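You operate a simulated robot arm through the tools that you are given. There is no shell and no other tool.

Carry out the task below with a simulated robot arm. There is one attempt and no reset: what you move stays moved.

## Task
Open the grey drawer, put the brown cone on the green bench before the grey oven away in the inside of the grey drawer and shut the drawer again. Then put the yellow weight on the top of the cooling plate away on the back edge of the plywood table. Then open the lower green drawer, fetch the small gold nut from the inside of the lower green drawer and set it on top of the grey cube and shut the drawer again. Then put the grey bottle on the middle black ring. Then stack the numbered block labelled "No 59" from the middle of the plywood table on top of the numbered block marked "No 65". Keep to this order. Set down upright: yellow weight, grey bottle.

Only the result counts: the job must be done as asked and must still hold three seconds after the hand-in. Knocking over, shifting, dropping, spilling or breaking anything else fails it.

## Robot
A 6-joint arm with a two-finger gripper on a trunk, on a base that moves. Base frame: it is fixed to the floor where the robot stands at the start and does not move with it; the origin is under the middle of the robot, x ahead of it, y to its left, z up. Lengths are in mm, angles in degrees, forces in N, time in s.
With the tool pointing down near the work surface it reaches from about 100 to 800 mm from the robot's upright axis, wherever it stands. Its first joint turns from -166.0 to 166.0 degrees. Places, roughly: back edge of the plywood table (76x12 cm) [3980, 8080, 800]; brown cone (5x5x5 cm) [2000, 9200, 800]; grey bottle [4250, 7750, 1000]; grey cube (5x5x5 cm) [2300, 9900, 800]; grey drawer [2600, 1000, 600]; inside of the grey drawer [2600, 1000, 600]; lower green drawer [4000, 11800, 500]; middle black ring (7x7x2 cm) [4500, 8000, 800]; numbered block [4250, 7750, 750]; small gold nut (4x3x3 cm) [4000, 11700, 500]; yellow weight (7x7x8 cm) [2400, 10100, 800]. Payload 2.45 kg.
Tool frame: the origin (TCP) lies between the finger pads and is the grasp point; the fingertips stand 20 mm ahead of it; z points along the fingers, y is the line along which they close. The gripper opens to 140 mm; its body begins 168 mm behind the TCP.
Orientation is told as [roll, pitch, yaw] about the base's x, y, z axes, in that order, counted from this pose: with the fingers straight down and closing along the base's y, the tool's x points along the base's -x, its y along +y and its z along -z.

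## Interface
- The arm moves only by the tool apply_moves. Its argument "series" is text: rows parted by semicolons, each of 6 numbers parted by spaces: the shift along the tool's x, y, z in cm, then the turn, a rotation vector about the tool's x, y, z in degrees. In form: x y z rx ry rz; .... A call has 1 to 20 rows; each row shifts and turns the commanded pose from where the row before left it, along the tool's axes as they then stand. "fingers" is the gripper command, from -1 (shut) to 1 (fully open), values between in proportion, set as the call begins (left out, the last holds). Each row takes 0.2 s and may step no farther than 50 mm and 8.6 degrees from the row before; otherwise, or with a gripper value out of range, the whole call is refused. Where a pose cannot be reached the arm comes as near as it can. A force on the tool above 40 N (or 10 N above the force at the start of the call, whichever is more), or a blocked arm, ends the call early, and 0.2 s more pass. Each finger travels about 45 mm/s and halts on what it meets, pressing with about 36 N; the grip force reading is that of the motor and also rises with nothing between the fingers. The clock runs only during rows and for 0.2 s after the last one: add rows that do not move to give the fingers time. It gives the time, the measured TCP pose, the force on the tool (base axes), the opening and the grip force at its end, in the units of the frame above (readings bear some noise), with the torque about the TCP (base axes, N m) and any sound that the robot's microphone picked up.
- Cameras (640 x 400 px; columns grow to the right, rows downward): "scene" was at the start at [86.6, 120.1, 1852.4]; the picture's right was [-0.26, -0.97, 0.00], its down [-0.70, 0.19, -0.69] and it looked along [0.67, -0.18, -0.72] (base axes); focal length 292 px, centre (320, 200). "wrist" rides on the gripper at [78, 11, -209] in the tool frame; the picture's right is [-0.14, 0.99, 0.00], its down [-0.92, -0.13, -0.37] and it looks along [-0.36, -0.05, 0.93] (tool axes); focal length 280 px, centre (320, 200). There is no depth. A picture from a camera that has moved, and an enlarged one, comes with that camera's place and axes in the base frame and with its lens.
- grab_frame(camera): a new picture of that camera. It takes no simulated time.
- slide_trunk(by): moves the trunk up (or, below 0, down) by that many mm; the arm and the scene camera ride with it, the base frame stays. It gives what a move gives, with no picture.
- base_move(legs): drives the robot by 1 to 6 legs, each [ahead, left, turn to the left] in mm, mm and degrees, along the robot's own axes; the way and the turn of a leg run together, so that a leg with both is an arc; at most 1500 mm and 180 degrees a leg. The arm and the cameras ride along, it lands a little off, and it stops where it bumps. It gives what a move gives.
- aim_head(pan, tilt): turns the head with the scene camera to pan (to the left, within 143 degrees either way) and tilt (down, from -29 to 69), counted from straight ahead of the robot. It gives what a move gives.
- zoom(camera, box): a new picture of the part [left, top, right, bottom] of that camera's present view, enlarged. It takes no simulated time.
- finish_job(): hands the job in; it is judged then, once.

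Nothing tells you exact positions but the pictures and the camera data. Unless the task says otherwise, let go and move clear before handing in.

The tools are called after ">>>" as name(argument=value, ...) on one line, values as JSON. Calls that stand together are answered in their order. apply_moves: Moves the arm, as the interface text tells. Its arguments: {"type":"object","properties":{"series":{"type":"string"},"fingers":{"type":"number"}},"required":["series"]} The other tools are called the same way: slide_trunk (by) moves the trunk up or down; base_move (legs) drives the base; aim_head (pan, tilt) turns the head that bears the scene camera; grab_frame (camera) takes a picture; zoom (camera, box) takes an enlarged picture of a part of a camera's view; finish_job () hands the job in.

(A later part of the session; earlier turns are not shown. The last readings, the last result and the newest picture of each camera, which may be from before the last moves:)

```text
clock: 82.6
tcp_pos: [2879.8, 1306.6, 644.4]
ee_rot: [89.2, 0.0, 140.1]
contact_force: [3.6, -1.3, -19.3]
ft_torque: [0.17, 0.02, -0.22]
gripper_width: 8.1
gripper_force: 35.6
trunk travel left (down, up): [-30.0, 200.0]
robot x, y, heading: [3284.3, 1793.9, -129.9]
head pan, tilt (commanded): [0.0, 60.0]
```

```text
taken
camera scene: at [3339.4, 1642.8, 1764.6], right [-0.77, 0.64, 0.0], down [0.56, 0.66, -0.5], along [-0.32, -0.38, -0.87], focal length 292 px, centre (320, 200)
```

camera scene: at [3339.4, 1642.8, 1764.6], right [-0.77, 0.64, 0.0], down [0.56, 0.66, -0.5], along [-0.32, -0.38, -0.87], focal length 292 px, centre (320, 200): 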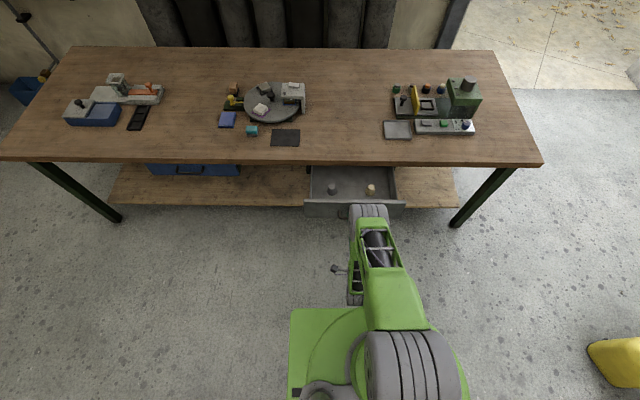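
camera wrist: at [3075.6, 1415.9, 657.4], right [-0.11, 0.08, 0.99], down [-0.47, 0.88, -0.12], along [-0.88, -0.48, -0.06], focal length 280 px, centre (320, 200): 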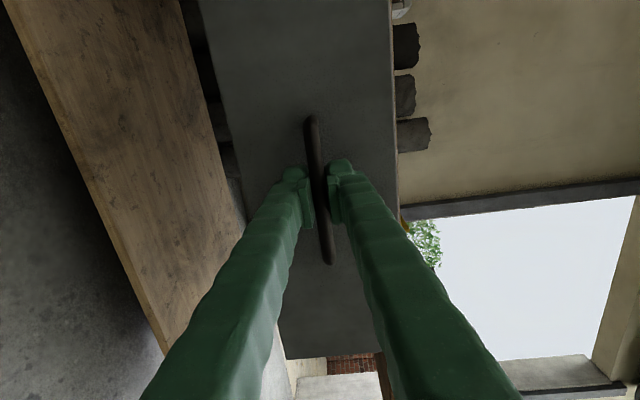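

The drawer is open about 220 mm, with two small items inside. I'll release the handle and back the tool off.

>>> apply_moves(series="0 0 0 0 0 0; 0 0 0 0 0 0; 0 0 0 0 0 0", fingers=-0.5)

>>> apply_moves(series="0 0 -2.5 0 0 0; 0 0 -2.5 0 0 0; 0 0 -2.5 0 0 0; 0 0 0 0 0 0")

>>> grab_frame(camera="wrist")

```text
clock: 83.4
tcp_pos: [2880.5, 1304.8, 647.8]
ee_rot: [89.6, 0.1, 140.1]
contact_force: [0.3, 0.1, -0.4]
ft_torque: [0.03, -0.01, -0.03]
gripper_width: 34.9
gripper_force: 0.1
trunk travel left (down, up): [-30.0, 200.0]
robot x, y, heading: [3279.3, 1791.5, -130.0]
head pan, tilt (commanded): [0.0, 60.0]
```

```text
clock: 84.4
tcp_pos: [2897.1, 1319.9, 624.3]
ee_rot: [89.6, 0.1, 140.0]
contact_force: [-0.5, -0.3, 0.4]
ft_torque: [0.0, -0.01, -0.01]
gripper_width: 34.9
gripper_force: 0.0
out of reach, approached as far as the arm can: row 1, 2, 3
trunk travel left (down, up): [-30.0, 200.0]
robot x, y, heading: [3287.5, 1790.4, -129.9]
head pan, tilt (commanded): [0.0, 60.0]
```

```text
taken
camera wrist: at [3092.5, 1430.8, 636.2], right [-0.11, 0.08, 0.99], down [-0.47, 0.87, -0.12], along [-0.88, -0.48, -0.06], focal length 280 px, centre (320, 200)
```

wrist: 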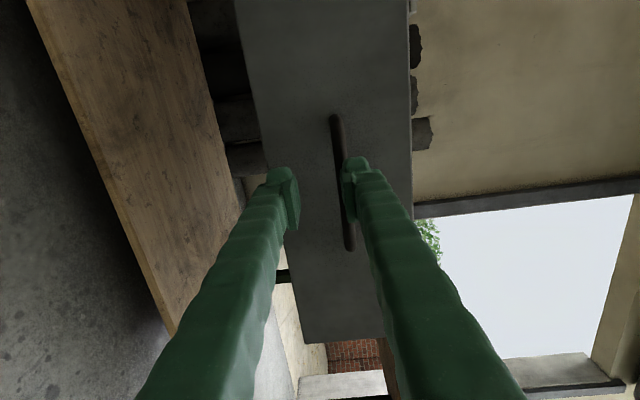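

The arm hit its inner reach limit and sagged; I'll raise it back to straddle the bar and then back away with the base instead.

>>> apply_moves(series="0 1.2 0 0 0 0; 0 1.1 0 0 0 0; 0 0 0 0 0 0")

```text
clock: 85.2
tcp_pos: [2891.1, 1312.9, 640.8]
ee_rot: [89.3, 0.0, 140.1]
contact_force: [0.1, -0.3, 0.3]
ft_torque: [-0.01, -0.01, 0.0]
gripper_width: 35.0
gripper_force: 0.1
out of reach, approached as far as the arm can: row 1, 2
trunk travel left (down, up): [-30.0, 200.0]
robot x, y, heading: [3281.4, 1789.6, -129.9]
head pan, tilt (commanded): [0.0, 60.0]
```

>>> base_move(legs=[[-220, 0, 0]])

>>> grab_frame(camera="wrist")

>>> zoom(camera="scene", box=[220, 100, 480, 262])

```text
clock: 86.9
tcp_pos: [3031.4, 1479.4, 641.2]
ee_rot: [89.4, -0.1, 140.1]
contact_force: [0.6, 0.2, -0.1]
ft_torque: [0.01, -0.01, 0.0]
gripper_width: 35.3
gripper_force: 0.1
trunk travel left (down, up): [-30.0, 200.0]
robot x, y, heading: [3423.6, 1956.9, -129.9]
head pan, tilt (commanded): [0.0, 60.0]
```

```text
taken
camera wrist: at [3225.8, 1590.0, 653.3], right [-0.11, 0.08, 0.99], down [-0.47, 0.87, -0.12], along [-0.88, -0.48, -0.06], focal length 280 px, centre (320, 200)
```

wrist: 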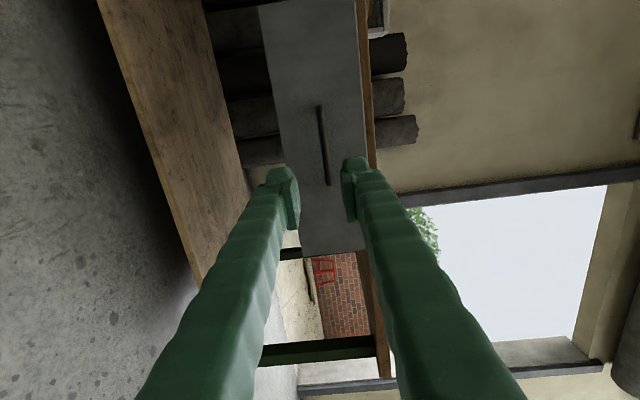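

```text
2.46 times, centred on (350, 181) of scene
camera zoom: at [3479.8, 1811.1, 1764.8], right [-0.77, 0.64, 0.0], down [0.55, 0.66, -0.5], along [-0.32, -0.38, -0.87], focal length 718 px, centre (246, 247)
```

zoom: 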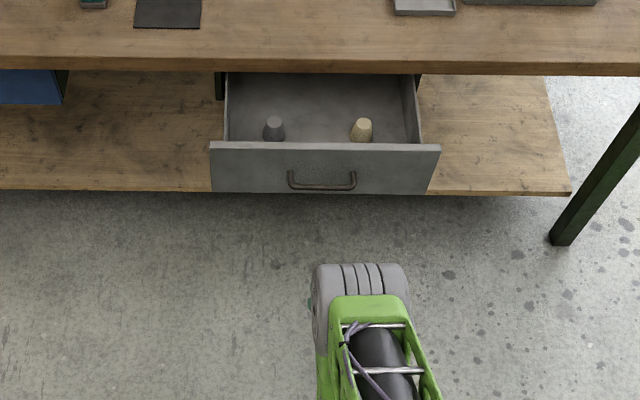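

The drawer stands open and clear of the gripper. I'll raise the trunk, restore a tool-down pose for travelling, and look at the route to the green bench.

>>> slide_trunk(by=70)

>>> apply_moves(series="0 2 0 0 0 -8.5; 0 0 0 0 0 -8.5; 0 0 0 0 0 -8.5; 0 0 0 0 0 -8.5; 0 0 0 0 0 -8.5; 0 0 0 0 0 -8.5; 0 0 0 0 0 -8.5; 0 0 0 0 0 -8.5; 0 0 0 0 0 -8.5; 0 0 0 0 0 -8.5; 0 0 0 0 0 -5", fingers=-1)

>>> apply_moves(series="-2 0 0 0 8.5 0; -2 0 0 0 8.5 0; -2 0 0 0 8.5 0; 0 0 0 0 8.5 0; 0 0 0 0 8.5 0; 0 0 0 0 8.5 0; 0 0 0 0 8.5 0; 0 0 0 0 8.5 0; 0 0 0 0 8.5 0; 0 0 0 0 8.5 0; 0 0 0 0 5 0")

>>> grab_frame(camera="wrist")

```text
clock: 88.0
tcp_pos: [3030.8, 1479.0, 711.0]
ee_rot: [89.2, 0.1, 140.0]
contact_force: [0.4, -0.5, -0.6]
ft_torque: [-0.02, 0.01, 0.01]
gripper_width: 35.0
gripper_force: 0.0
trunk travel left (down, up): [-100.0, 130.0]
robot x, y, heading: [3422.2, 1960.7, -129.8]
head pan, tilt (commanded): [0.0, 60.0]
```

```text
clock: 90.4
tcp_pos: [3025.4, 1472.2, 726.8]
ee_rot: [-8.0, -89.3, -121.8]
contact_force: [0.0, 0.0, 0.4]
ft_torque: [0.02, 0.02, 0.0]
gripper_width: 0.0
gripper_force: 29.5
out of reach, approached as far as the arm can: row 1
trunk travel left (down, up): [-100.0, 130.0]
robot x, y, heading: [3421.5, 1959.5, -130.0]
head pan, tilt (commanded): [0.0, 60.0]
```

```text
clock: 92.8
tcp_pos: [3019.3, 1465.6, 785.0]
ee_rot: [-0.1, 0.8, -129.9]
contact_force: [-0.3, -0.5, 0.4]
ft_torque: [0.04, -0.04, -0.01]
gripper_width: 0.0
gripper_force: 29.5
trunk travel left (down, up): [-100.0, 130.0]
robot x, y, heading: [3420.7, 1955.1, -130.0]
head pan, tilt (commanded): [0.0, 60.0]
```

```text
taken
camera wrist: at [3076.9, 1516.6, 994.2], right [0.67, -0.74, 0.0], down [-0.69, -0.63, 0.36], along [-0.27, -0.24, -0.93], focal length 280 px, centre (320, 200)
```

wrist: 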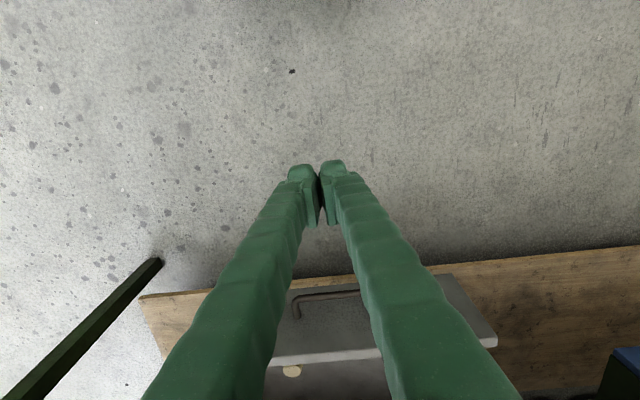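

Tool is down again. I'll tuck it in, turn the robot toward the room's far side, and look at the route.

>>> apply_moves(series="3.6 0 -3.2 0 0 0; 3.6 0 -3.2 0 0 0; 3.6 0 -3.2 0 0 0; 3.6 0 -3.2 0 0 0; 3.6 0 -3.2 0 0 0; 3.6 0 -3.2 0 0 0")

>>> base_move(legs=[[0, 0, -140]])

>>> aim_head(pan=10, tilt=18)

>>> grab_frame(camera="scene")

>>> zoom(camera="scene", box=[160, 80, 480, 280])

```text
clock: 94.2
tcp_pos: [3157.9, 1629.1, 981.8]
ee_rot: [0.1, 0.6, -129.9]
contact_force: [-0.1, -0.1, -0.2]
ft_torque: [-0.06, 0.05, -0.01]
gripper_width: 0.0
gripper_force: 28.8
trunk travel left (down, up): [-100.0, 130.0]
robot x, y, heading: [3423.7, 1959.5, -130.1]
head pan, tilt (commanded): [0.0, 60.0]
```

```text
clock: 100.4
tcp_pos: [3409.4, 2383.4, 982.3]
ee_rot: [0.0, 0.6, 90.3]
contact_force: [0.3, 0.9, -1.1]
ft_torque: [-0.03, 0.0, -0.03]
gripper_width: 0.0
gripper_force: 28.8
trunk travel left (down, up): [-100.0, 130.0]
robot x, y, heading: [3425.0, 1957.3, 90.5]
head pan, tilt (commanded): [0.0, 60.0]
```

```text
clock: 101.5
tcp_pos: [3410.6, 2382.8, 980.2]
ee_rot: [0.1, 0.6, 90.3]
contact_force: [0.1, 1.4, 0.1]
ft_torque: [-0.01, -0.02, -0.02]
gripper_width: 0.0
gripper_force: 29.5
trunk travel left (down, up): [-100.0, 130.0]
robot x, y, heading: [3421.9, 1956.7, 90.5]
head pan, tilt (commanded): [10.0, 18.0]
```

```text
taken
camera scene: at [3264.7, 2060.7, 1896.1], right [0.98, 0.18, 0.0], down [0.06, -0.3, -0.95], along [-0.17, 0.94, -0.31], focal length 292 px, centre (320, 200)
```

scene: 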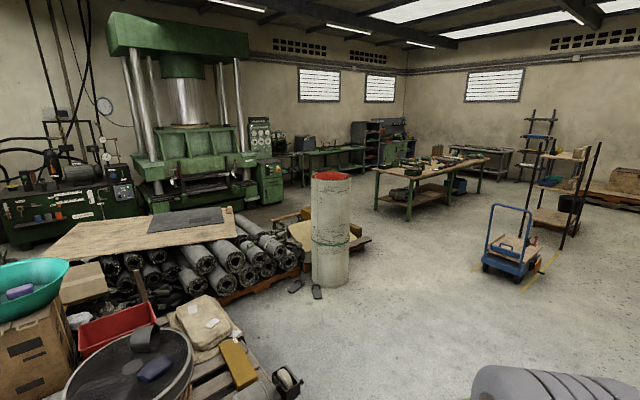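

```text
2.00 times, centred on (320, 180) of scene
camera zoom: at [3264.7, 2060.7, 1896.1], right [0.98, 0.18, 0.0], down [0.06, -0.3, -0.95], along [-0.17, 0.94, -0.31], focal length 583 px, centre (320, 240)
```

zoom: 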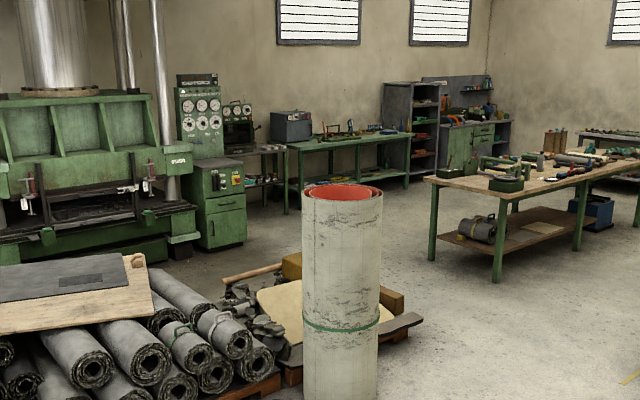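

The green bench is along the left far wall, the plywood table (green legs) sits right-centre. I'll drive down the middle of the room, right of the white column, and re-check.

>>> base_move(legs=[[1120, -80, -0.5], [1120, -80, 0], [1120, -80, 0]])

>>> aim_head(pan=15, tilt=25)

>>> grab_frame(camera="scene")

>>> zoom(camera="scene", box=[200, 40, 520, 240])

```text
clock: 117.8
tcp_pos: [3689.9, 5720.9, 981.2]
ee_rot: [0.0, 0.6, 88.9]
contact_force: [0.5, 0.2, 0.5]
ft_torque: [-0.03, 0.02, 0.01]
gripper_width: 0.0
gripper_force: 29.5
trunk travel left (down, up): [-100.0, 130.0]
robot x, y, heading: [3691.6, 5298.7, 88.9]
head pan, tilt (commanded): [10.0, 18.0]
```

```text
clock: 118.5
tcp_pos: [3690.6, 5722.4, 981.5]
ee_rot: [0.0, 0.7, 89.0]
contact_force: [-0.3, -0.3, 1.1]
ft_torque: [0.03, -0.01, 0.03]
gripper_width: 0.0
gripper_force: 29.8
trunk travel left (down, up): [-100.0, 130.0]
robot x, y, heading: [3689.8, 5292.8, 88.8]
head pan, tilt (commanded): [15.0, 25.0]
```

```text
taken
camera scene: at [3527.4, 5399.6, 1884.9], right [0.97, 0.24, 0.0], down [0.1, -0.41, -0.91], along [-0.22, 0.88, -0.42], focal length 292 px, centre (320, 200)
```

scene: 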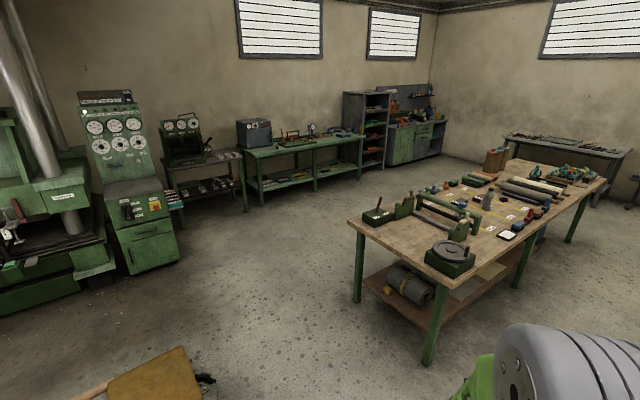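

```text
2.00 times, centred on (360, 140) of scene
camera zoom: at [3527.4, 5399.6, 1884.9], right [0.97, 0.24, 0.0], down [0.1, -0.41, -0.91], along [-0.22, 0.88, -0.42], focal length 583 px, centre (240, 320)
```

zoom: 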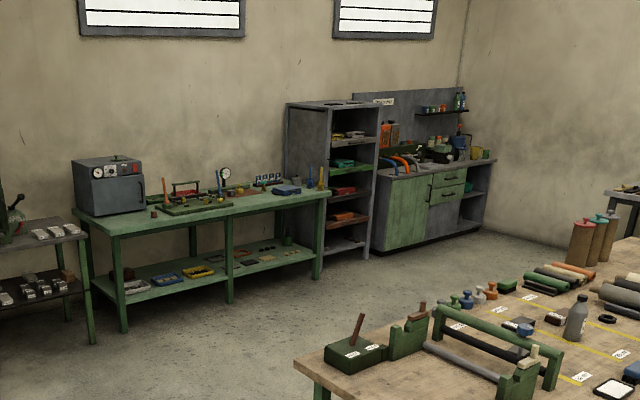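

I can see the green bench with the oven, cone, and the plywood table clearly. Before cutting left, I'll check the pallet by the column on my left.

>>> aim_head(pan=45, tilt=45)

>>> grab_frame(camera="scene")

```text
clock: 119.4
tcp_pos: [3688.7, 5721.6, 981.4]
ee_rot: [-0.1, 0.5, 88.9]
contact_force: [-0.3, -0.1, 0.9]
ft_torque: [0.0, 0.02, 0.03]
gripper_width: 0.4
gripper_force: 29.3
trunk travel left (down, up): [-100.0, 130.0]
robot x, y, heading: [3692.4, 5297.5, 88.9]
head pan, tilt (commanded): [45.0, 45.0]
```

```text
taken
camera scene: at [3493.2, 5368.8, 1854.3], right [0.72, 0.69, 0.0], down [0.49, -0.51, -0.71], along [-0.49, 0.51, -0.71], focal length 292 px, centre (320, 200)
```

scene: 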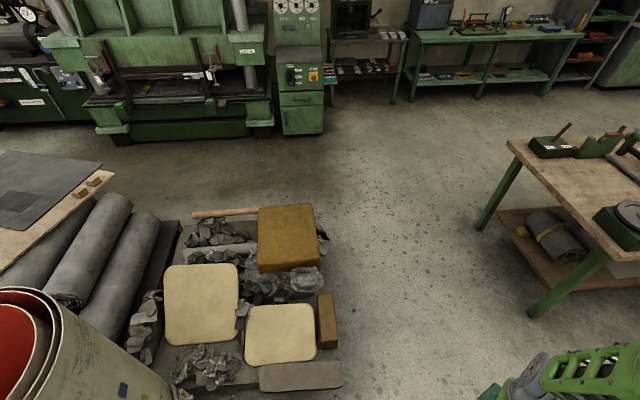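

The pallet's edge runs along D≈6550 and the plywood table starts at D≈7750, leaving a 1.2 m corridor. I'll drive through its middle, turn to face the green bench (heading 140°), and approach it.

>>> base_move(legs=[[609, -397, 0], [0, 0, 51.1], [1025, 0, 0], [1025, 0, 0]])

>>> aim_head(pan=-30, tilt=25)

>>> grab_frame(camera="scene")

```text
clock: 135.6
tcp_pos: [2249.9, 7545.9, 981.2]
ee_rot: [0.0, 0.7, 138.0]
contact_force: [0.5, 0.8, -0.1]
ft_torque: [-0.03, -0.02, -0.01]
gripper_width: 0.0
gripper_force: 29.6
trunk travel left (down, up): [-100.0, 130.0]
robot x, y, heading: [2572.9, 7266.5, 138.2]
head pan, tilt (commanded): [45.0, 45.0]
```

```text
clock: 137.1
tcp_pos: [2250.6, 7545.3, 981.3]
ee_rot: [0.0, 0.5, 138.1]
contact_force: [-0.5, -0.1, -0.1]
ft_torque: [-0.01, 0.02, 0.01]
gripper_width: 0.3
gripper_force: 29.2
trunk travel left (down, up): [-100.0, 130.0]
robot x, y, heading: [2573.5, 7268.6, 138.0]
head pan, tilt (commanded): [-30.0, 25.0]
```

```text
taken
camera scene: at [2441.6, 7259.2, 1884.8], right [0.95, 0.31, 0.0], down [0.13, -0.4, -0.91], along [-0.28, 0.86, -0.42], focal length 292 px, centre (320, 200)
```

scene: 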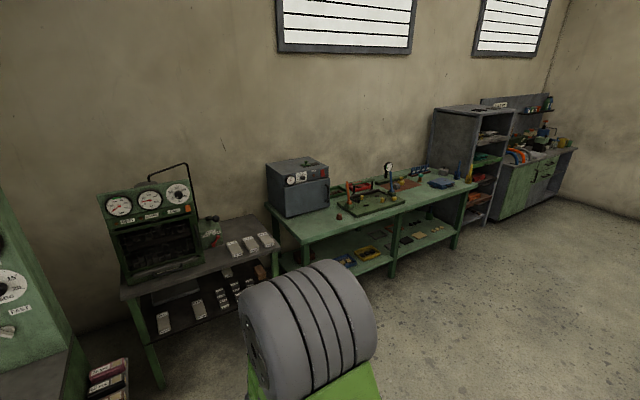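

The floor in front of the green bench is clear; the cone sits just right of the oven. I'll drive diagonally to stand in front of it.

>>> base_move(legs=[[0, 0, 2], [930, -1080, 0]])

>>> aim_head(pan=0, tilt=45)

>>> grab_frame(camera="scene")

>>> grab_frame(camera="wrist")

```text
clock: 147.3
tcp_pos: [2221.3, 8976.8, 980.8]
ee_rot: [0.1, 0.6, 139.7]
contact_force: [-1.0, 0.1, -0.2]
ft_torque: [-0.01, 0.01, -0.02]
gripper_width: 0.0
gripper_force: 29.2
trunk travel left (down, up): [-100.0, 130.0]
robot x, y, heading: [2548.8, 8707.6, 139.9]
head pan, tilt (commanded): [-30.0, 25.0]
```

```text
clock: 148.2
tcp_pos: [2219.9, 8975.7, 980.8]
ee_rot: [-0.1, 0.6, 139.8]
contact_force: [-0.4, 0.8, 0.6]
ft_torque: [0.03, -0.02, -0.02]
gripper_width: 0.1
gripper_force: 29.5
trunk travel left (down, up): [-100.0, 130.0]
robot x, y, heading: [2551.9, 8706.8, 139.7]
head pan, tilt (commanded): [0.0, 45.0]
```

```text
taken
camera scene: at [2389.9, 8661.1, 1854.3], right [0.65, 0.76, 0.0], down [0.54, -0.46, -0.71], along [-0.54, 0.46, -0.71], focal length 292 px, centre (320, 200)
```

scene: 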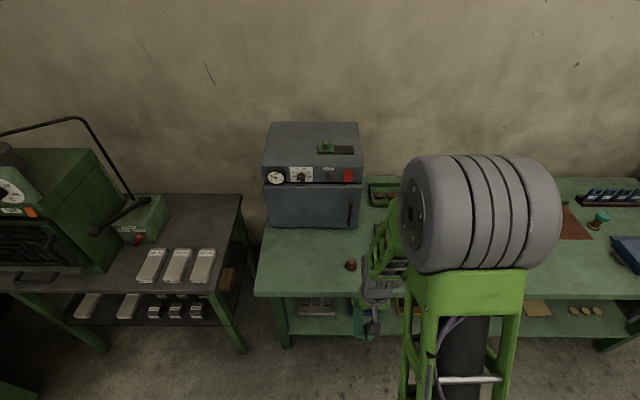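

```text
taken
camera wrist: at [2272.9, 8918.5, 1189.8], right [-0.74, -0.67, 0.0], down [-0.62, 0.69, 0.36], along [-0.24, 0.27, -0.93], focal length 280 px, centre (320, 200)
```

wrist: 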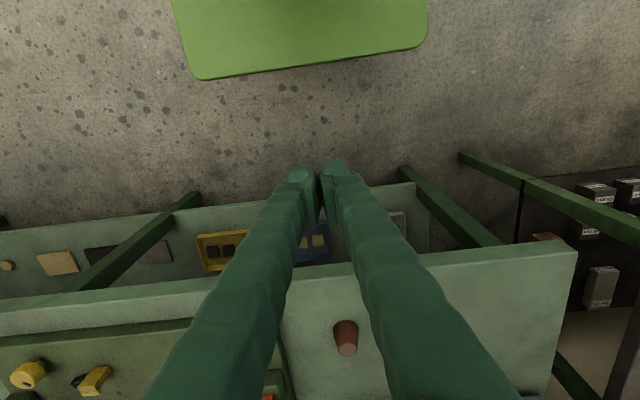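

The cone is at about (1963, 9194, 800), straight ahead of the gripper but near max reach. I'll drive 220 mm closer and look again with the wrist camera.

>>> base_move(legs=[[220, 0, 0.2]])

>>> apply_moves(series="0 0 0 0 0 0; 0 0 0 0 0 0; 0 0 0 0 0 0; 0 0 0 0 0 0; 0 0 0 0 0 0; 0 0 0 0 0 0; 0 0 0 0 0 0", fingers=0)

>>> grab_frame(camera="wrist")

>>> grab_frame(camera="scene")

```text
clock: 149.9
tcp_pos: [2049.4, 9119.1, 982.1]
ee_rot: [0.0, 0.8, 139.8]
contact_force: [0.0, 0.7, 0.2]
ft_torque: [-0.04, -0.01, -0.01]
gripper_width: 0.1
gripper_force: 29.6
trunk travel left (down, up): [-100.0, 130.0]
robot x, y, heading: [2381.5, 8847.8, 139.9]
head pan, tilt (commanded): [0.0, 45.0]
```

```text
clock: 151.5
tcp_pos: [2049.9, 9118.6, 981.0]
ee_rot: [0.0, 0.6, 139.8]
contact_force: [1.2, 0.4, -0.1]
ft_torque: [0.01, -0.01, -0.02]
gripper_width: 70.4
gripper_force: 0.1
trunk travel left (down, up): [-100.0, 130.0]
robot x, y, heading: [2380.3, 8855.8, 139.6]
head pan, tilt (commanded): [0.0, 45.0]
```

```text
taken
camera wrist: at [2102.4, 9062.2, 1189.8], right [-0.74, -0.67, 0.0], down [-0.62, 0.69, 0.36], along [-0.24, 0.27, -0.93], focal length 280 px, centre (320, 200)
```

wrist: 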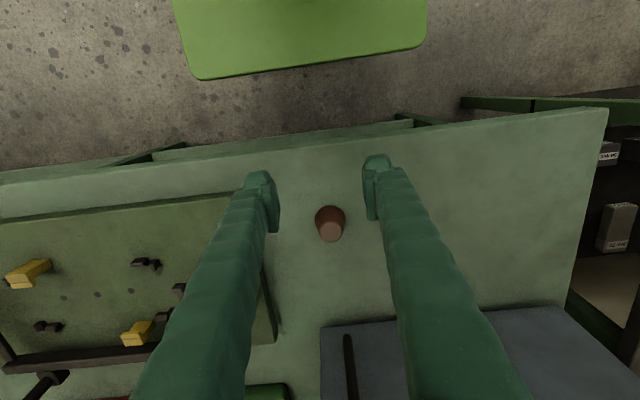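

```text
taken
camera scene: at [2219.6, 8804.9, 1854.2], right [0.65, 0.76, 0.0], down [0.54, -0.46, -0.71], along [-0.54, 0.46, -0.71], focal length 292 px, centre (320, 200)
```

scene: 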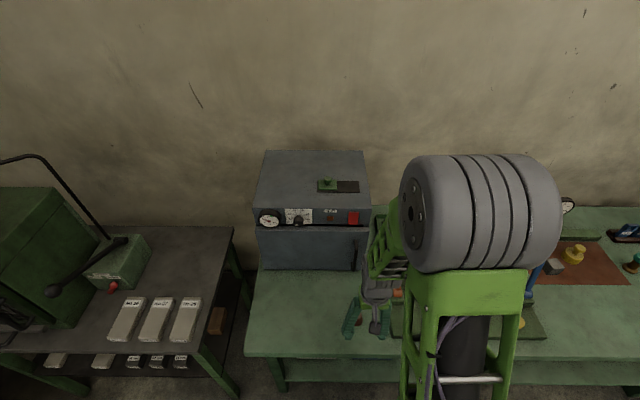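

The cone is a small tapered piece ahead of the open fingers. I'll move over it and descend part way, then check again.

>>> apply_moves(series="-3.9 -0.07 0 0 0 0; -3.9 -0.07 0 0 0 0; -3.8 -0.06 0 0 0 0; 0 0 4 0 0 0; 0 0 4 0 0 0; 0 0 3 0 0 0; 0 0 0 0 0 0")

>>> grab_frame(camera="wrist")

>>> zoom(camera="scene", box=[280, 220, 440, 320])

```text
clock: 153.1
tcp_pos: [1963.3, 9194.5, 869.7]
ee_rot: [0.0, 0.6, 139.8]
contact_force: [0.8, -0.3, 0.6]
ft_torque: [-0.01, -0.02, -0.03]
gripper_width: 70.0
gripper_force: 0.0
trunk travel left (down, up): [-100.0, 130.0]
robot x, y, heading: [2381.9, 8852.2, 139.4]
head pan, tilt (commanded): [0.0, 45.0]
```

```text
taken
camera wrist: at [2016.4, 9137.7, 1077.6], right [-0.74, -0.67, 0.0], down [-0.62, 0.69, 0.36], along [-0.24, 0.27, -0.93], focal length 280 px, centre (320, 200)
```

wrist: 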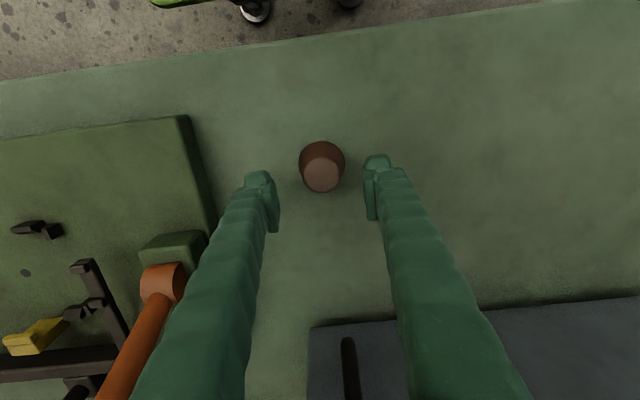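

```text
4.00 times, centred on (360, 270) of scene
camera zoom: at [2219.7, 8804.8, 1854.3], right [0.65, 0.76, 0.0], down [0.54, -0.46, -0.71], along [-0.54, 0.46, -0.71], focal length 1167 px, centre (160, -80)
```

zoom: 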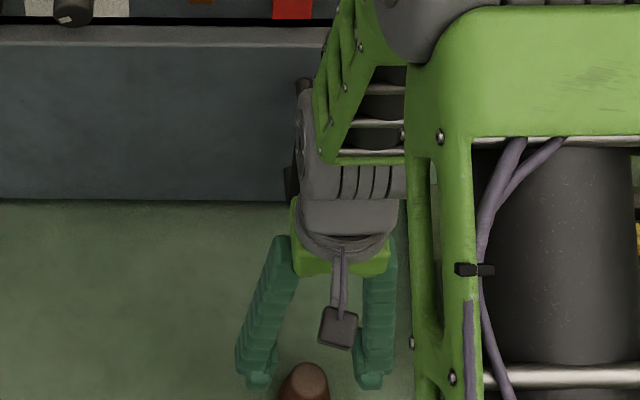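

The cone is about 9 mm nearer to the robot than the TCP. I'll correct, descend to just above the bench and close on it.

>>> apply_moves(series="0.9 0.05 0 0 0 0; 0 0 2.5 0 0 0; 0 0 2 0 0 0; 0 0 0.5 0 0 0; 0 0 0.5 0 0 0; 0 0 0 0 0 0")

>>> grab_frame(camera="wrist")

```text
clock: 154.4
tcp_pos: [1970.9, 9188.5, 819.8]
ee_rot: [0.0, 0.4, 139.8]
contact_force: [7.0, -4.0, 27.4]
ft_torque: [0.11, -0.16, -0.13]
gripper_width: 70.0
gripper_force: 0.1
trunk travel left (down, up): [-100.0, 130.0]
robot x, y, heading: [2380.5, 8851.4, 139.6]
head pan, tilt (commanded): [0.0, 45.0]
stopped in row 6: the force on the tool passed its limit at 44 N (the readings are from after the stop); the commanded pose is now the measured one
```

```text
taken
camera wrist: at [2023.6, 9130.4, 1026.8], right [-0.74, -0.67, 0.0], down [-0.62, 0.69, 0.36], along [-0.24, 0.27, -0.93], focal length 280 px, centre (320, 200)
```

wrist: 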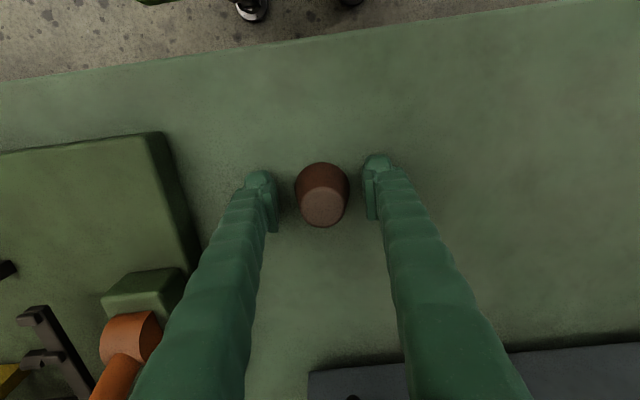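

The fingertips touched the bench at tip z=800, so the bench top is z≈800. I'll lift 5 mm, nudge 4 mm back and close on the cone.

>>> apply_moves(series="0.4 0.1 -0.6 0 0 0; 0 0 0 0 0 0")

>>> apply_moves(series="0 0 0 0 0 0; 0 0 0 0 0 0; 0 0 0 0 0 0; 0 0 0 0 0 0; 0 0 0 0 0 0", fingers=-1)

>>> grab_frame(camera="wrist")

```text
clock: 155.0
tcp_pos: [1971.5, 9186.3, 822.4]
ee_rot: [0.0, 0.5, 139.8]
contact_force: [0.2, -0.4, -0.1]
ft_torque: [0.01, -0.01, -0.02]
gripper_width: 69.8
gripper_force: 0.0
trunk travel left (down, up): [-100.0, 130.0]
robot x, y, heading: [2379.0, 8851.3, 139.8]
head pan, tilt (commanded): [0.0, 45.0]
```

```text
clock: 156.2
tcp_pos: [1971.2, 9186.1, 822.3]
ee_rot: [0.0, 0.4, 139.8]
contact_force: [0.1, -0.5, 0.5]
ft_torque: [0.02, -0.01, -0.03]
gripper_width: 42.4
gripper_force: 36.0
trunk travel left (down, up): [-100.0, 130.0]
robot x, y, heading: [2381.7, 8850.9, 139.9]
head pan, tilt (commanded): [0.0, 45.0]
```

```text
taken
camera wrist: at [2024.3, 9128.9, 1031.3], right [-0.74, -0.67, 0.0], down [-0.62, 0.69, 0.36], along [-0.24, 0.27, -0.93], focal length 280 px, centre (320, 200)
```

wrist: 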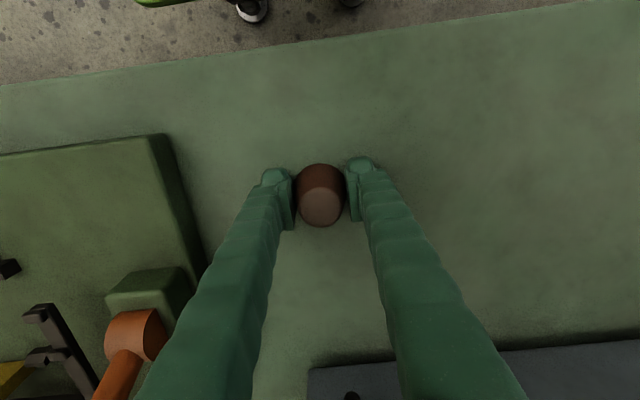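

Gripped at 42 mm. I'll lift it straight up and check.

>>> apply_moves(series="0 0 -1.5 0 0 0; 0 0 -2 0 0 0; 0 0 -3 0 0 0; 0 0 -3 0 0 0; 0 0 -3 0 0 0; 0 0 -3 0 0 0; 0 0 0 0 0 0")

>>> grab_frame(camera="wrist")

```text
clock: 157.8
tcp_pos: [1971.4, 9187.8, 977.1]
ee_rot: [-0.1, 0.5, 139.8]
contact_force: [0.4, -0.4, -0.7]
ft_torque: [-0.01, -0.02, -0.02]
gripper_width: 41.9
gripper_force: 36.4
trunk travel left (down, up): [-100.0, 130.0]
robot x, y, heading: [2381.7, 8852.7, 139.7]
head pan, tilt (commanded): [0.0, 45.0]
```

```text
taken
camera wrist: at [2025.0, 9130.6, 1185.7], right [-0.74, -0.67, 0.0], down [-0.62, 0.69, 0.36], along [-0.24, 0.27, -0.93], focal length 280 px, centre (320, 200)
```

wrist: 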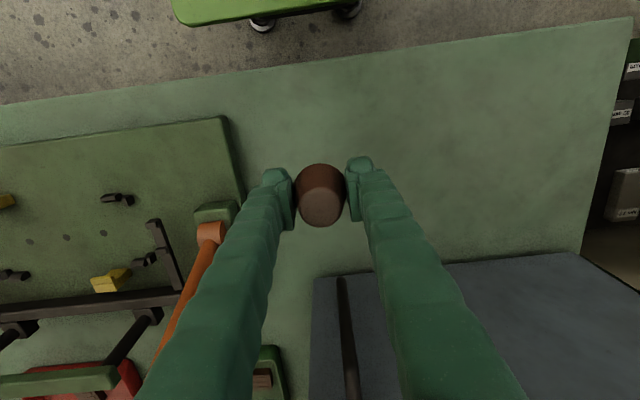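

The cone is held firmly. I'll retract the arm and drive back along the same corridor toward the drawer.

>>> apply_moves(series="3.7 0 -1 0 0 0; 3.7 0 -1 0 0 0; 3.7 0 0 0 0 0")

>>> base_move(legs=[[-220, 0, 0], [-940, 1090, 0], [-1025, 20, 0], [-1025, 20, 0], [0, 0, 90]])

>>> grab_frame(camera="wrist")

```text
clock: 158.6
tcp_pos: [2058.0, 9116.4, 998.9]
ee_rot: [0.0, 0.4, 139.8]
contact_force: [-0.1, 0.5, -1.1]
ft_torque: [-0.02, 0.01, -0.01]
gripper_width: 41.8
gripper_force: 36.3
trunk travel left (down, up): [-100.0, 130.0]
robot x, y, heading: [2383.1, 8852.6, 139.5]
head pan, tilt (commanded): [0.0, 45.0]
```

```text
clock: 183.4
tcp_pos: [3928.1, 5654.9, 997.0]
ee_rot: [0.1, 0.4, -128.3]
contact_force: [0.1, 0.7, 0.3]
ft_torque: [0.03, -0.01, -0.02]
gripper_width: 41.5
gripper_force: 35.8
trunk travel left (down, up): [-100.0, 130.0]
robot x, y, heading: [4180.1, 5981.8, -128.2]
head pan, tilt (commanded): [0.0, 45.0]
```

```text
taken
camera wrist: at [3984.9, 5708.1, 1206.2], right [0.69, -0.72, 0.0], down [-0.67, -0.65, 0.36], along [-0.26, -0.25, -0.93], focal length 280 px, centre (320, 200)
```

wrist: 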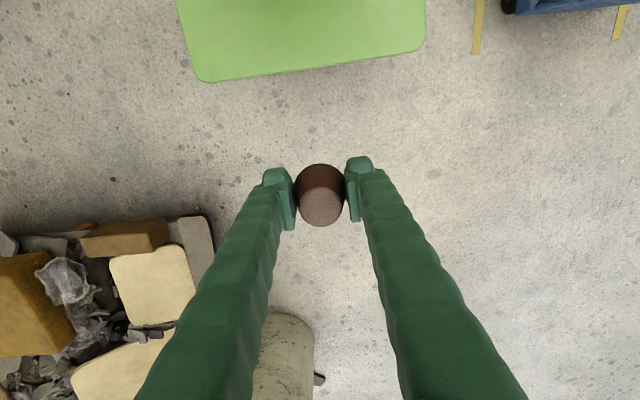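

Still holding the cone; a blue cart corner lies to my left. I'll drive a slightly straighter first leg to clear it, then continue to the drawer's front.

>>> base_move(legs=[[0, 0, -1.8], [1190, 440, 0], [1190, 780, 0], [1150, 780, 0]])

>>> aim_head(pan=0, tilt=60)

>>> grab_frame(camera="scene")

>>> grab_frame(camera="wrist")

```text
clock: 203.7
tcp_pos: [3198.3, 1632.1, 998.1]
ee_rot: [0.0, 0.4, -129.6]
contact_force: [0.5, -0.3, -1.2]
ft_torque: [0.02, -0.03, 0.02]
gripper_width: 40.5
gripper_force: 35.7
trunk travel left (down, up): [-100.0, 130.0]
robot x, y, heading: [3458.4, 1956.7, -129.7]
head pan, tilt (commanded): [0.0, 45.0]
```

```text
clock: 204.5
tcp_pos: [3199.1, 1632.6, 996.4]
ee_rot: [0.0, 0.4, -129.6]
contact_force: [0.0, 0.3, -0.9]
ft_torque: [0.0, 0.01, -0.05]
gripper_width: 40.8
gripper_force: 36.2
trunk travel left (down, up): [-100.0, 130.0]
robot x, y, heading: [3464.6, 1960.0, -129.6]
head pan, tilt (commanded): [0.0, 60.0]
```

```text
taken
camera scene: at [3517.9, 1810.9, 1834.8], right [-0.77, 0.64, 0.0], down [0.55, 0.67, -0.5], along [-0.32, -0.39, -0.87], focal length 292 px, centre (320, 200)
```

scene: 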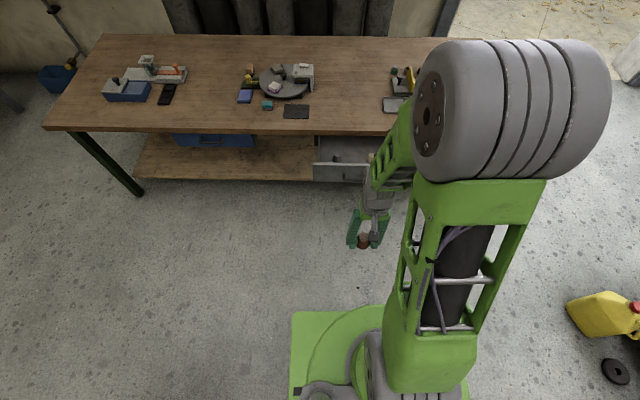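

```text
taken
camera wrist: at [3257.1, 1684.7, 1206.2], right [0.68, -0.74, 0.0], down [-0.69, -0.63, 0.36], along [-0.27, -0.24, -0.93], focal length 280 px, centre (320, 200)
```

wrist: 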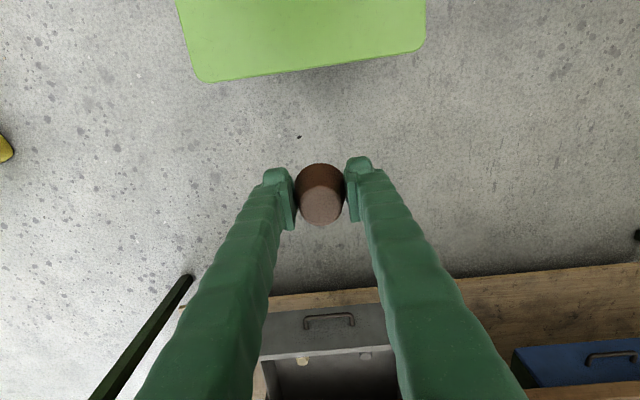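

The drawer is still open and the cone is held. I'll drive 400 mm closer and centre on the drawer.

>>> base_move(legs=[[395, -42, -0.3]])

>>> grab_frame(camera="wrist")

>>> zoom(camera="scene", box=[200, 60, 520, 260])

```text
clock: 207.0
tcp_pos: [2911.7, 1358.9, 997.2]
ee_rot: [0.0, 0.5, -130.0]
contact_force: [0.0, -0.4, -0.8]
ft_torque: [0.03, -0.04, 0.0]
gripper_width: 40.7
gripper_force: 36.3
trunk travel left (down, up): [-100.0, 130.0]
robot x, y, heading: [3177.9, 1683.8, -129.9]
head pan, tilt (commanded): [0.0, 60.0]
```

```text
taken
camera wrist: at [2970.3, 1410.5, 1206.1], right [0.67, -0.74, 0.0], down [-0.69, -0.63, 0.36], along [-0.27, -0.24, -0.93], focal length 280 px, centre (320, 200)
```

wrist: 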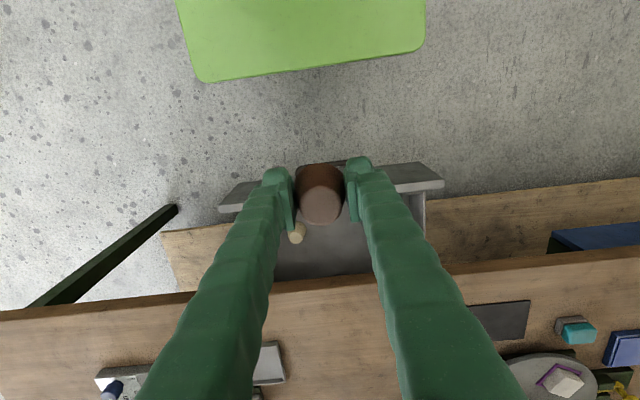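

```text
2.00 times, centred on (360, 160) of scene
camera zoom: at [3231.7, 1534.7, 1834.7], right [-0.77, 0.64, 0.0], down [0.56, 0.66, -0.5], along [-0.32, -0.38, -0.87], focal length 583 px, centre (240, 280)
```

zoom: 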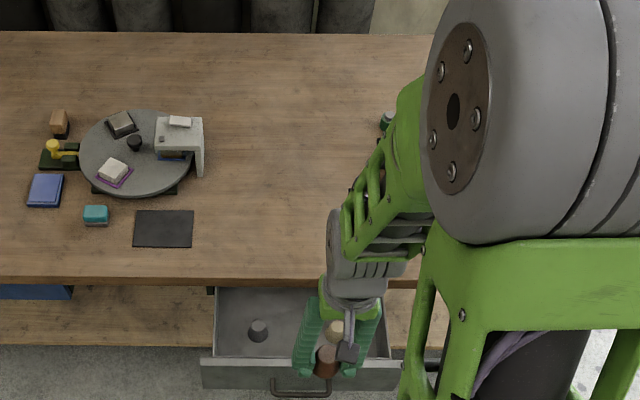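

Cone is directly in line with the drawer gap (L≈-1356) between the two items. I'll move 173 mm forward over the drawer and descend part way.

>>> apply_moves(series="-4.3 0 0 0 0 0; -4.3 0 0 0 0 0; -4.3 0 0 0 0 0; -4.2 0 0 0 0 0; 0 0 4.5 0 0 0; 0 0 4.5 0 0 0; 0 0 4.5 0 0 0; 0 0 4.5 0 0 0; 0 0 0 0 0 0")

>>> grab_frame(camera="wrist")

>>> zoom(camera="scene", box=[200, 100, 520, 300])

```text
clock: 209.0
tcp_pos: [2804.4, 1231.0, 815.3]
ee_rot: [0.1, 0.3, -130.1]
contact_force: [-0.9, 0.4, 0.5]
ft_torque: [0.0, -0.02, 0.0]
gripper_width: 40.5
gripper_force: 36.2
trunk travel left (down, up): [-100.0, 130.0]
robot x, y, heading: [3172.6, 1681.2, -129.9]
head pan, tilt (commanded): [0.0, 60.0]
```

```text
taken
camera wrist: at [2863.1, 1283.4, 1024.0], right [0.67, -0.74, 0.0], down [-0.69, -0.62, 0.36], along [-0.27, -0.24, -0.93], focal length 280 px, centre (320, 200)
```

wrist: 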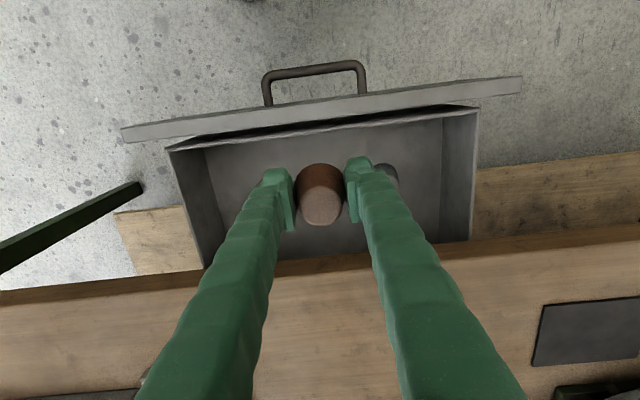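

```text
2.00 times, centred on (360, 200) of scene
camera zoom: at [3232.3, 1535.3, 1834.8], right [-0.77, 0.64, 0.0], down [0.56, 0.66, -0.5], along [-0.32, -0.38, -0.87], focal length 583 px, centre (240, 200)
```

zoom: 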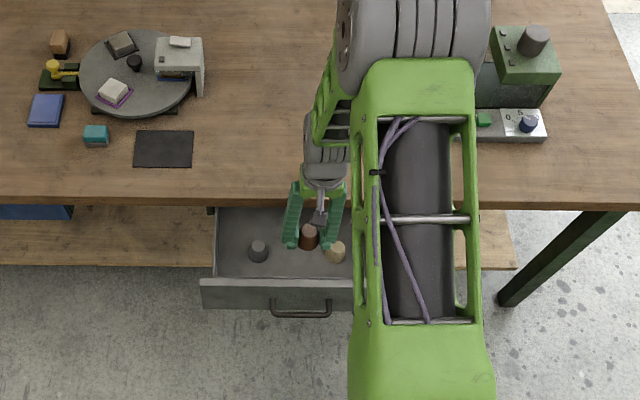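

The landing spot (D≈2746, L≈-1357) is clear between the items. I'll descend toward the drawer floor.

>>> apply_moves(series="0 0 4 0 0 0; 0 0 4 0 0 0; 0 0 4 0 0 0; 0 0 3 0 0 0; 0 0 1 0 0 0; 0 0 1 0 0 0; 0 0 0 0 0 0")

>>> grab_frame(camera="wrist")

```text
clock: 210.6
tcp_pos: [2804.1, 1229.5, 645.7]
ee_rot: [0.0, 0.5, -130.0]
contact_force: [-0.7, 0.1, -0.8]
ft_torque: [0.03, 0.0, 0.0]
gripper_width: 40.3
gripper_force: 35.8
trunk travel left (down, up): [-100.0, 130.0]
robot x, y, heading: [3177.5, 1682.7, -130.0]
head pan, tilt (commanded): [0.0, 60.0]
```

```text
taken
camera wrist: at [2863.0, 1281.5, 854.4], right [0.67, -0.74, 0.0], down [-0.69, -0.62, 0.36], along [-0.27, -0.24, -0.93], focal length 280 px, centre (320, 200)
```

wrist: 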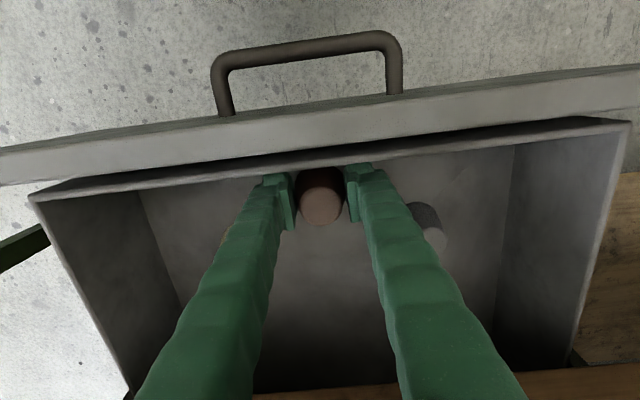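

The cone is inside the drawer with roughly 12 mm to the front wall. I'll shift 5 mm inward and continue down in small steps until contact.

>>> apply_moves(series="-0.5 0 0.8 0 0 0; 0 0 0.8 0 0 0; 0 0 0.6 0 0 0; 0 0 0 0 0 0")

>>> grab_frame(camera="wrist")

```text
clock: 211.6
tcp_pos: [2800.7, 1227.8, 624.6]
ee_rot: [0.0, 0.4, -130.0]
contact_force: [-0.6, -1.2, -1.0]
ft_torque: [0.0, -0.03, 0.02]
gripper_width: 40.4
gripper_force: 36.1
trunk travel left (down, up): [-100.0, 130.0]
robot x, y, heading: [3175.6, 1683.7, -130.1]
head pan, tilt (commanded): [0.0, 60.0]
```

```text
taken
camera wrist: at [2859.6, 1279.4, 833.0], right [0.67, -0.74, 0.0], down [-0.69, -0.62, 0.36], along [-0.27, -0.24, -0.93], focal length 280 px, centre (320, 200)
```

wrist: 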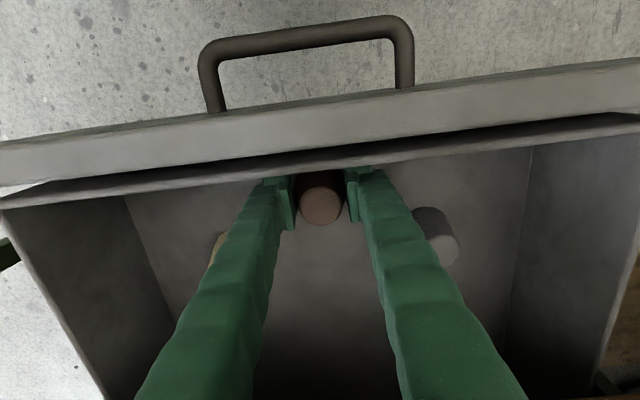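

>>> apply_moves(series="0 0 0.4 0 0 0; 0 0 0.4 0 0 0; 0 0 0 0 0 0")

>>> apply_moves(series="0 0 0.4 0 0 0; 0 0 0.4 0 0 0; 0 0 0 0 0 0")

```text
clock: 212.4
tcp_pos: [2800.1, 1225.2, 618.9]
ee_rot: [0.0, 0.0, -130.0]
contact_force: [0.0, 0.1, 36.2]
ft_torque: [0.06, -0.04, -0.01]
gripper_width: 40.6
gripper_force: 36.5
trunk travel left (down, up): [-100.0, 130.0]
robot x, y, heading: [3174.1, 1681.3, -129.9]
head pan, tilt (commanded): [0.0, 60.0]
```

```text
clock: 212.7
tcp_pos: [2795.9, 1222.3, 619.4]
ee_rot: [0.1, -0.1, -130.1]
contact_force: [-1.3, -1.2, 21.7]
ft_torque: [0.22, -0.16, 0.03]
gripper_width: 40.3
gripper_force: 36.3
trunk travel left (down, up): [-100.0, 130.0]
robot x, y, heading: [3175.5, 1682.9, -129.9]
head pan, tilt (commanded): [0.0, 60.0]
stopped in row 1: the force on the tool passed its limit at 53 N (the readings are from after the stop); the commanded pose is now the measured one
```

The cone is on the drawer floor. I'll release it gently and rise.

>>> apply_moves(series="0 0 0 0 0 0; 0 0 0 0 0 0; 0 0 0 0 0 0", fingers=-0.1)

>>> apply_moves(series="0 0 -1 0 0 0; 0 0 -3 0 0 0; 0 0 -4 0 0 0; 0 0 -4 0 0 0; 0 0 -4 0 0 0; 0 0 -4 0 0 0; 0 0 0 0 0 0")

>>> grab_frame(camera="wrist")

```text
clock: 213.5
tcp_pos: [2798.5, 1225.0, 616.2]
ee_rot: [-0.1, 0.2, -130.1]
contact_force: [-0.5, 0.0, -0.5]
ft_torque: [-0.03, 0.01, 0.02]
gripper_width: 63.1
gripper_force: 0.0
trunk travel left (down, up): [-100.0, 130.0]
robot x, y, heading: [3175.9, 1687.3, -130.0]
head pan, tilt (commanded): [0.0, 60.0]
```

```text
clock: 215.1
tcp_pos: [2798.8, 1223.6, 819.3]
ee_rot: [0.0, 0.2, -130.0]
contact_force: [-0.1, 0.4, -0.6]
ft_torque: [-0.01, -0.01, 0.0]
gripper_width: 62.9
gripper_force: 0.0
trunk travel left (down, up): [-100.0, 130.0]
robot x, y, heading: [3174.3, 1684.3, -130.0]
head pan, tilt (commanded): [0.0, 60.0]
```

```text
taken
camera wrist: at [2857.3, 1276.7, 1028.0], right [0.67, -0.74, 0.0], down [-0.69, -0.62, 0.36], along [-0.27, -0.24, -0.93], focal length 280 px, centre (320, 200)
```

wrist: 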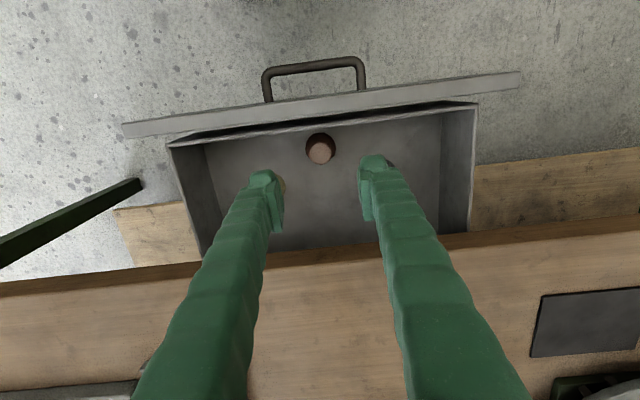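

The cone stands upright in the drawer. Now I'll raise the arm, back the base away and set the tool horizontal to push the drawer shut by its handle.

>>> apply_moves(series="0 0 -4 0 0 0; 0 0 -4 0 0 0; 0 0 -2 0 0 0; 0 0 0 0 0 0", fingers=-1)

>>> base_move(legs=[[-230, 0, 0]])

>>> slide_trunk(by=-80)

>>> apply_moves(series="0 0 0 0 -8.5 0; 0 0 0 0 -8.5 0; 0 0 0 0 -8.5 0; 0 0 0 0 -8.5 0; 0 0 0 0 -8.5 0; 0 0 0 0 -8.5 0; 0 0 0 0 -8.5 0; 0 0 0 0 -8.5 0; 0 0 0 0 -8.5 0; 0 0 0 0 -8.5 0; 0 0 0 0 -4.8 0; 0 0 0 0 0 0")

>>> grab_frame(camera="wrist")

```text
clock: 216.1
tcp_pos: [2796.8, 1225.1, 919.0]
ee_rot: [0.0, 0.2, -130.0]
contact_force: [-0.5, 0.0, 0.1]
ft_torque: [-0.03, 0.01, 0.0]
gripper_width: 0.1
gripper_force: 19.9
trunk travel left (down, up): [-100.0, 130.0]
robot x, y, heading: [3175.9, 1683.1, -129.8]
head pan, tilt (commanded): [0.0, 60.0]
```

```text
clock: 217.8
tcp_pos: [2946.3, 1398.3, 919.2]
ee_rot: [0.1, 0.1, -130.0]
contact_force: [-0.3, 0.4, 0.3]
ft_torque: [-0.03, 0.05, 0.0]
gripper_width: 0.0
gripper_force: 29.0
trunk travel left (down, up): [-100.0, 130.0]
robot x, y, heading: [3324.4, 1857.7, -129.9]
head pan, tilt (commanded): [0.0, 60.0]
```

```text
clock: 219.0
tcp_pos: [2944.8, 1398.9, 838.5]
ee_rot: [0.0, 0.2, -129.9]
contact_force: [0.1, 0.0, 0.3]
ft_torque: [-0.01, 0.01, 0.02]
gripper_width: 0.0
gripper_force: 29.1
trunk travel left (down, up): [-20.0, 210.0]
robot x, y, heading: [3321.8, 1857.9, -130.3]
head pan, tilt (commanded): [0.0, 60.0]
```

```text
clock: 221.6
tcp_pos: [2898.6, 1333.4, 841.0]
ee_rot: [1.1, -89.2, -130.8]
contact_force: [-0.3, -0.2, 1.2]
ft_torque: [-0.01, 0.01, -0.03]
gripper_width: 0.3
gripper_force: 29.3
out of reach, approached as far as the arm can: row 10, 11
trunk travel left (down, up): [-20.0, 210.0]
robot x, y, heading: [3323.9, 1857.7, -129.8]
head pan, tilt (commanded): [0.0, 60.0]
```

```text
taken
camera wrist: at [3042.8, 1487.1, 764.2], right [0.76, -0.64, 0.14], down [0.13, 0.36, 0.93], along [-0.64, -0.68, 0.35], focal length 280 px, centre (320, 200)
```

wrist: 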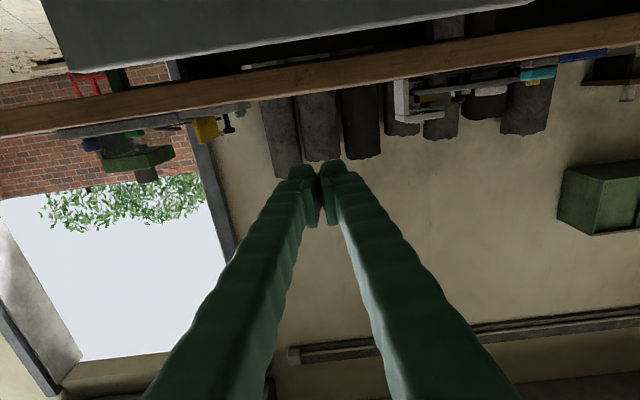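

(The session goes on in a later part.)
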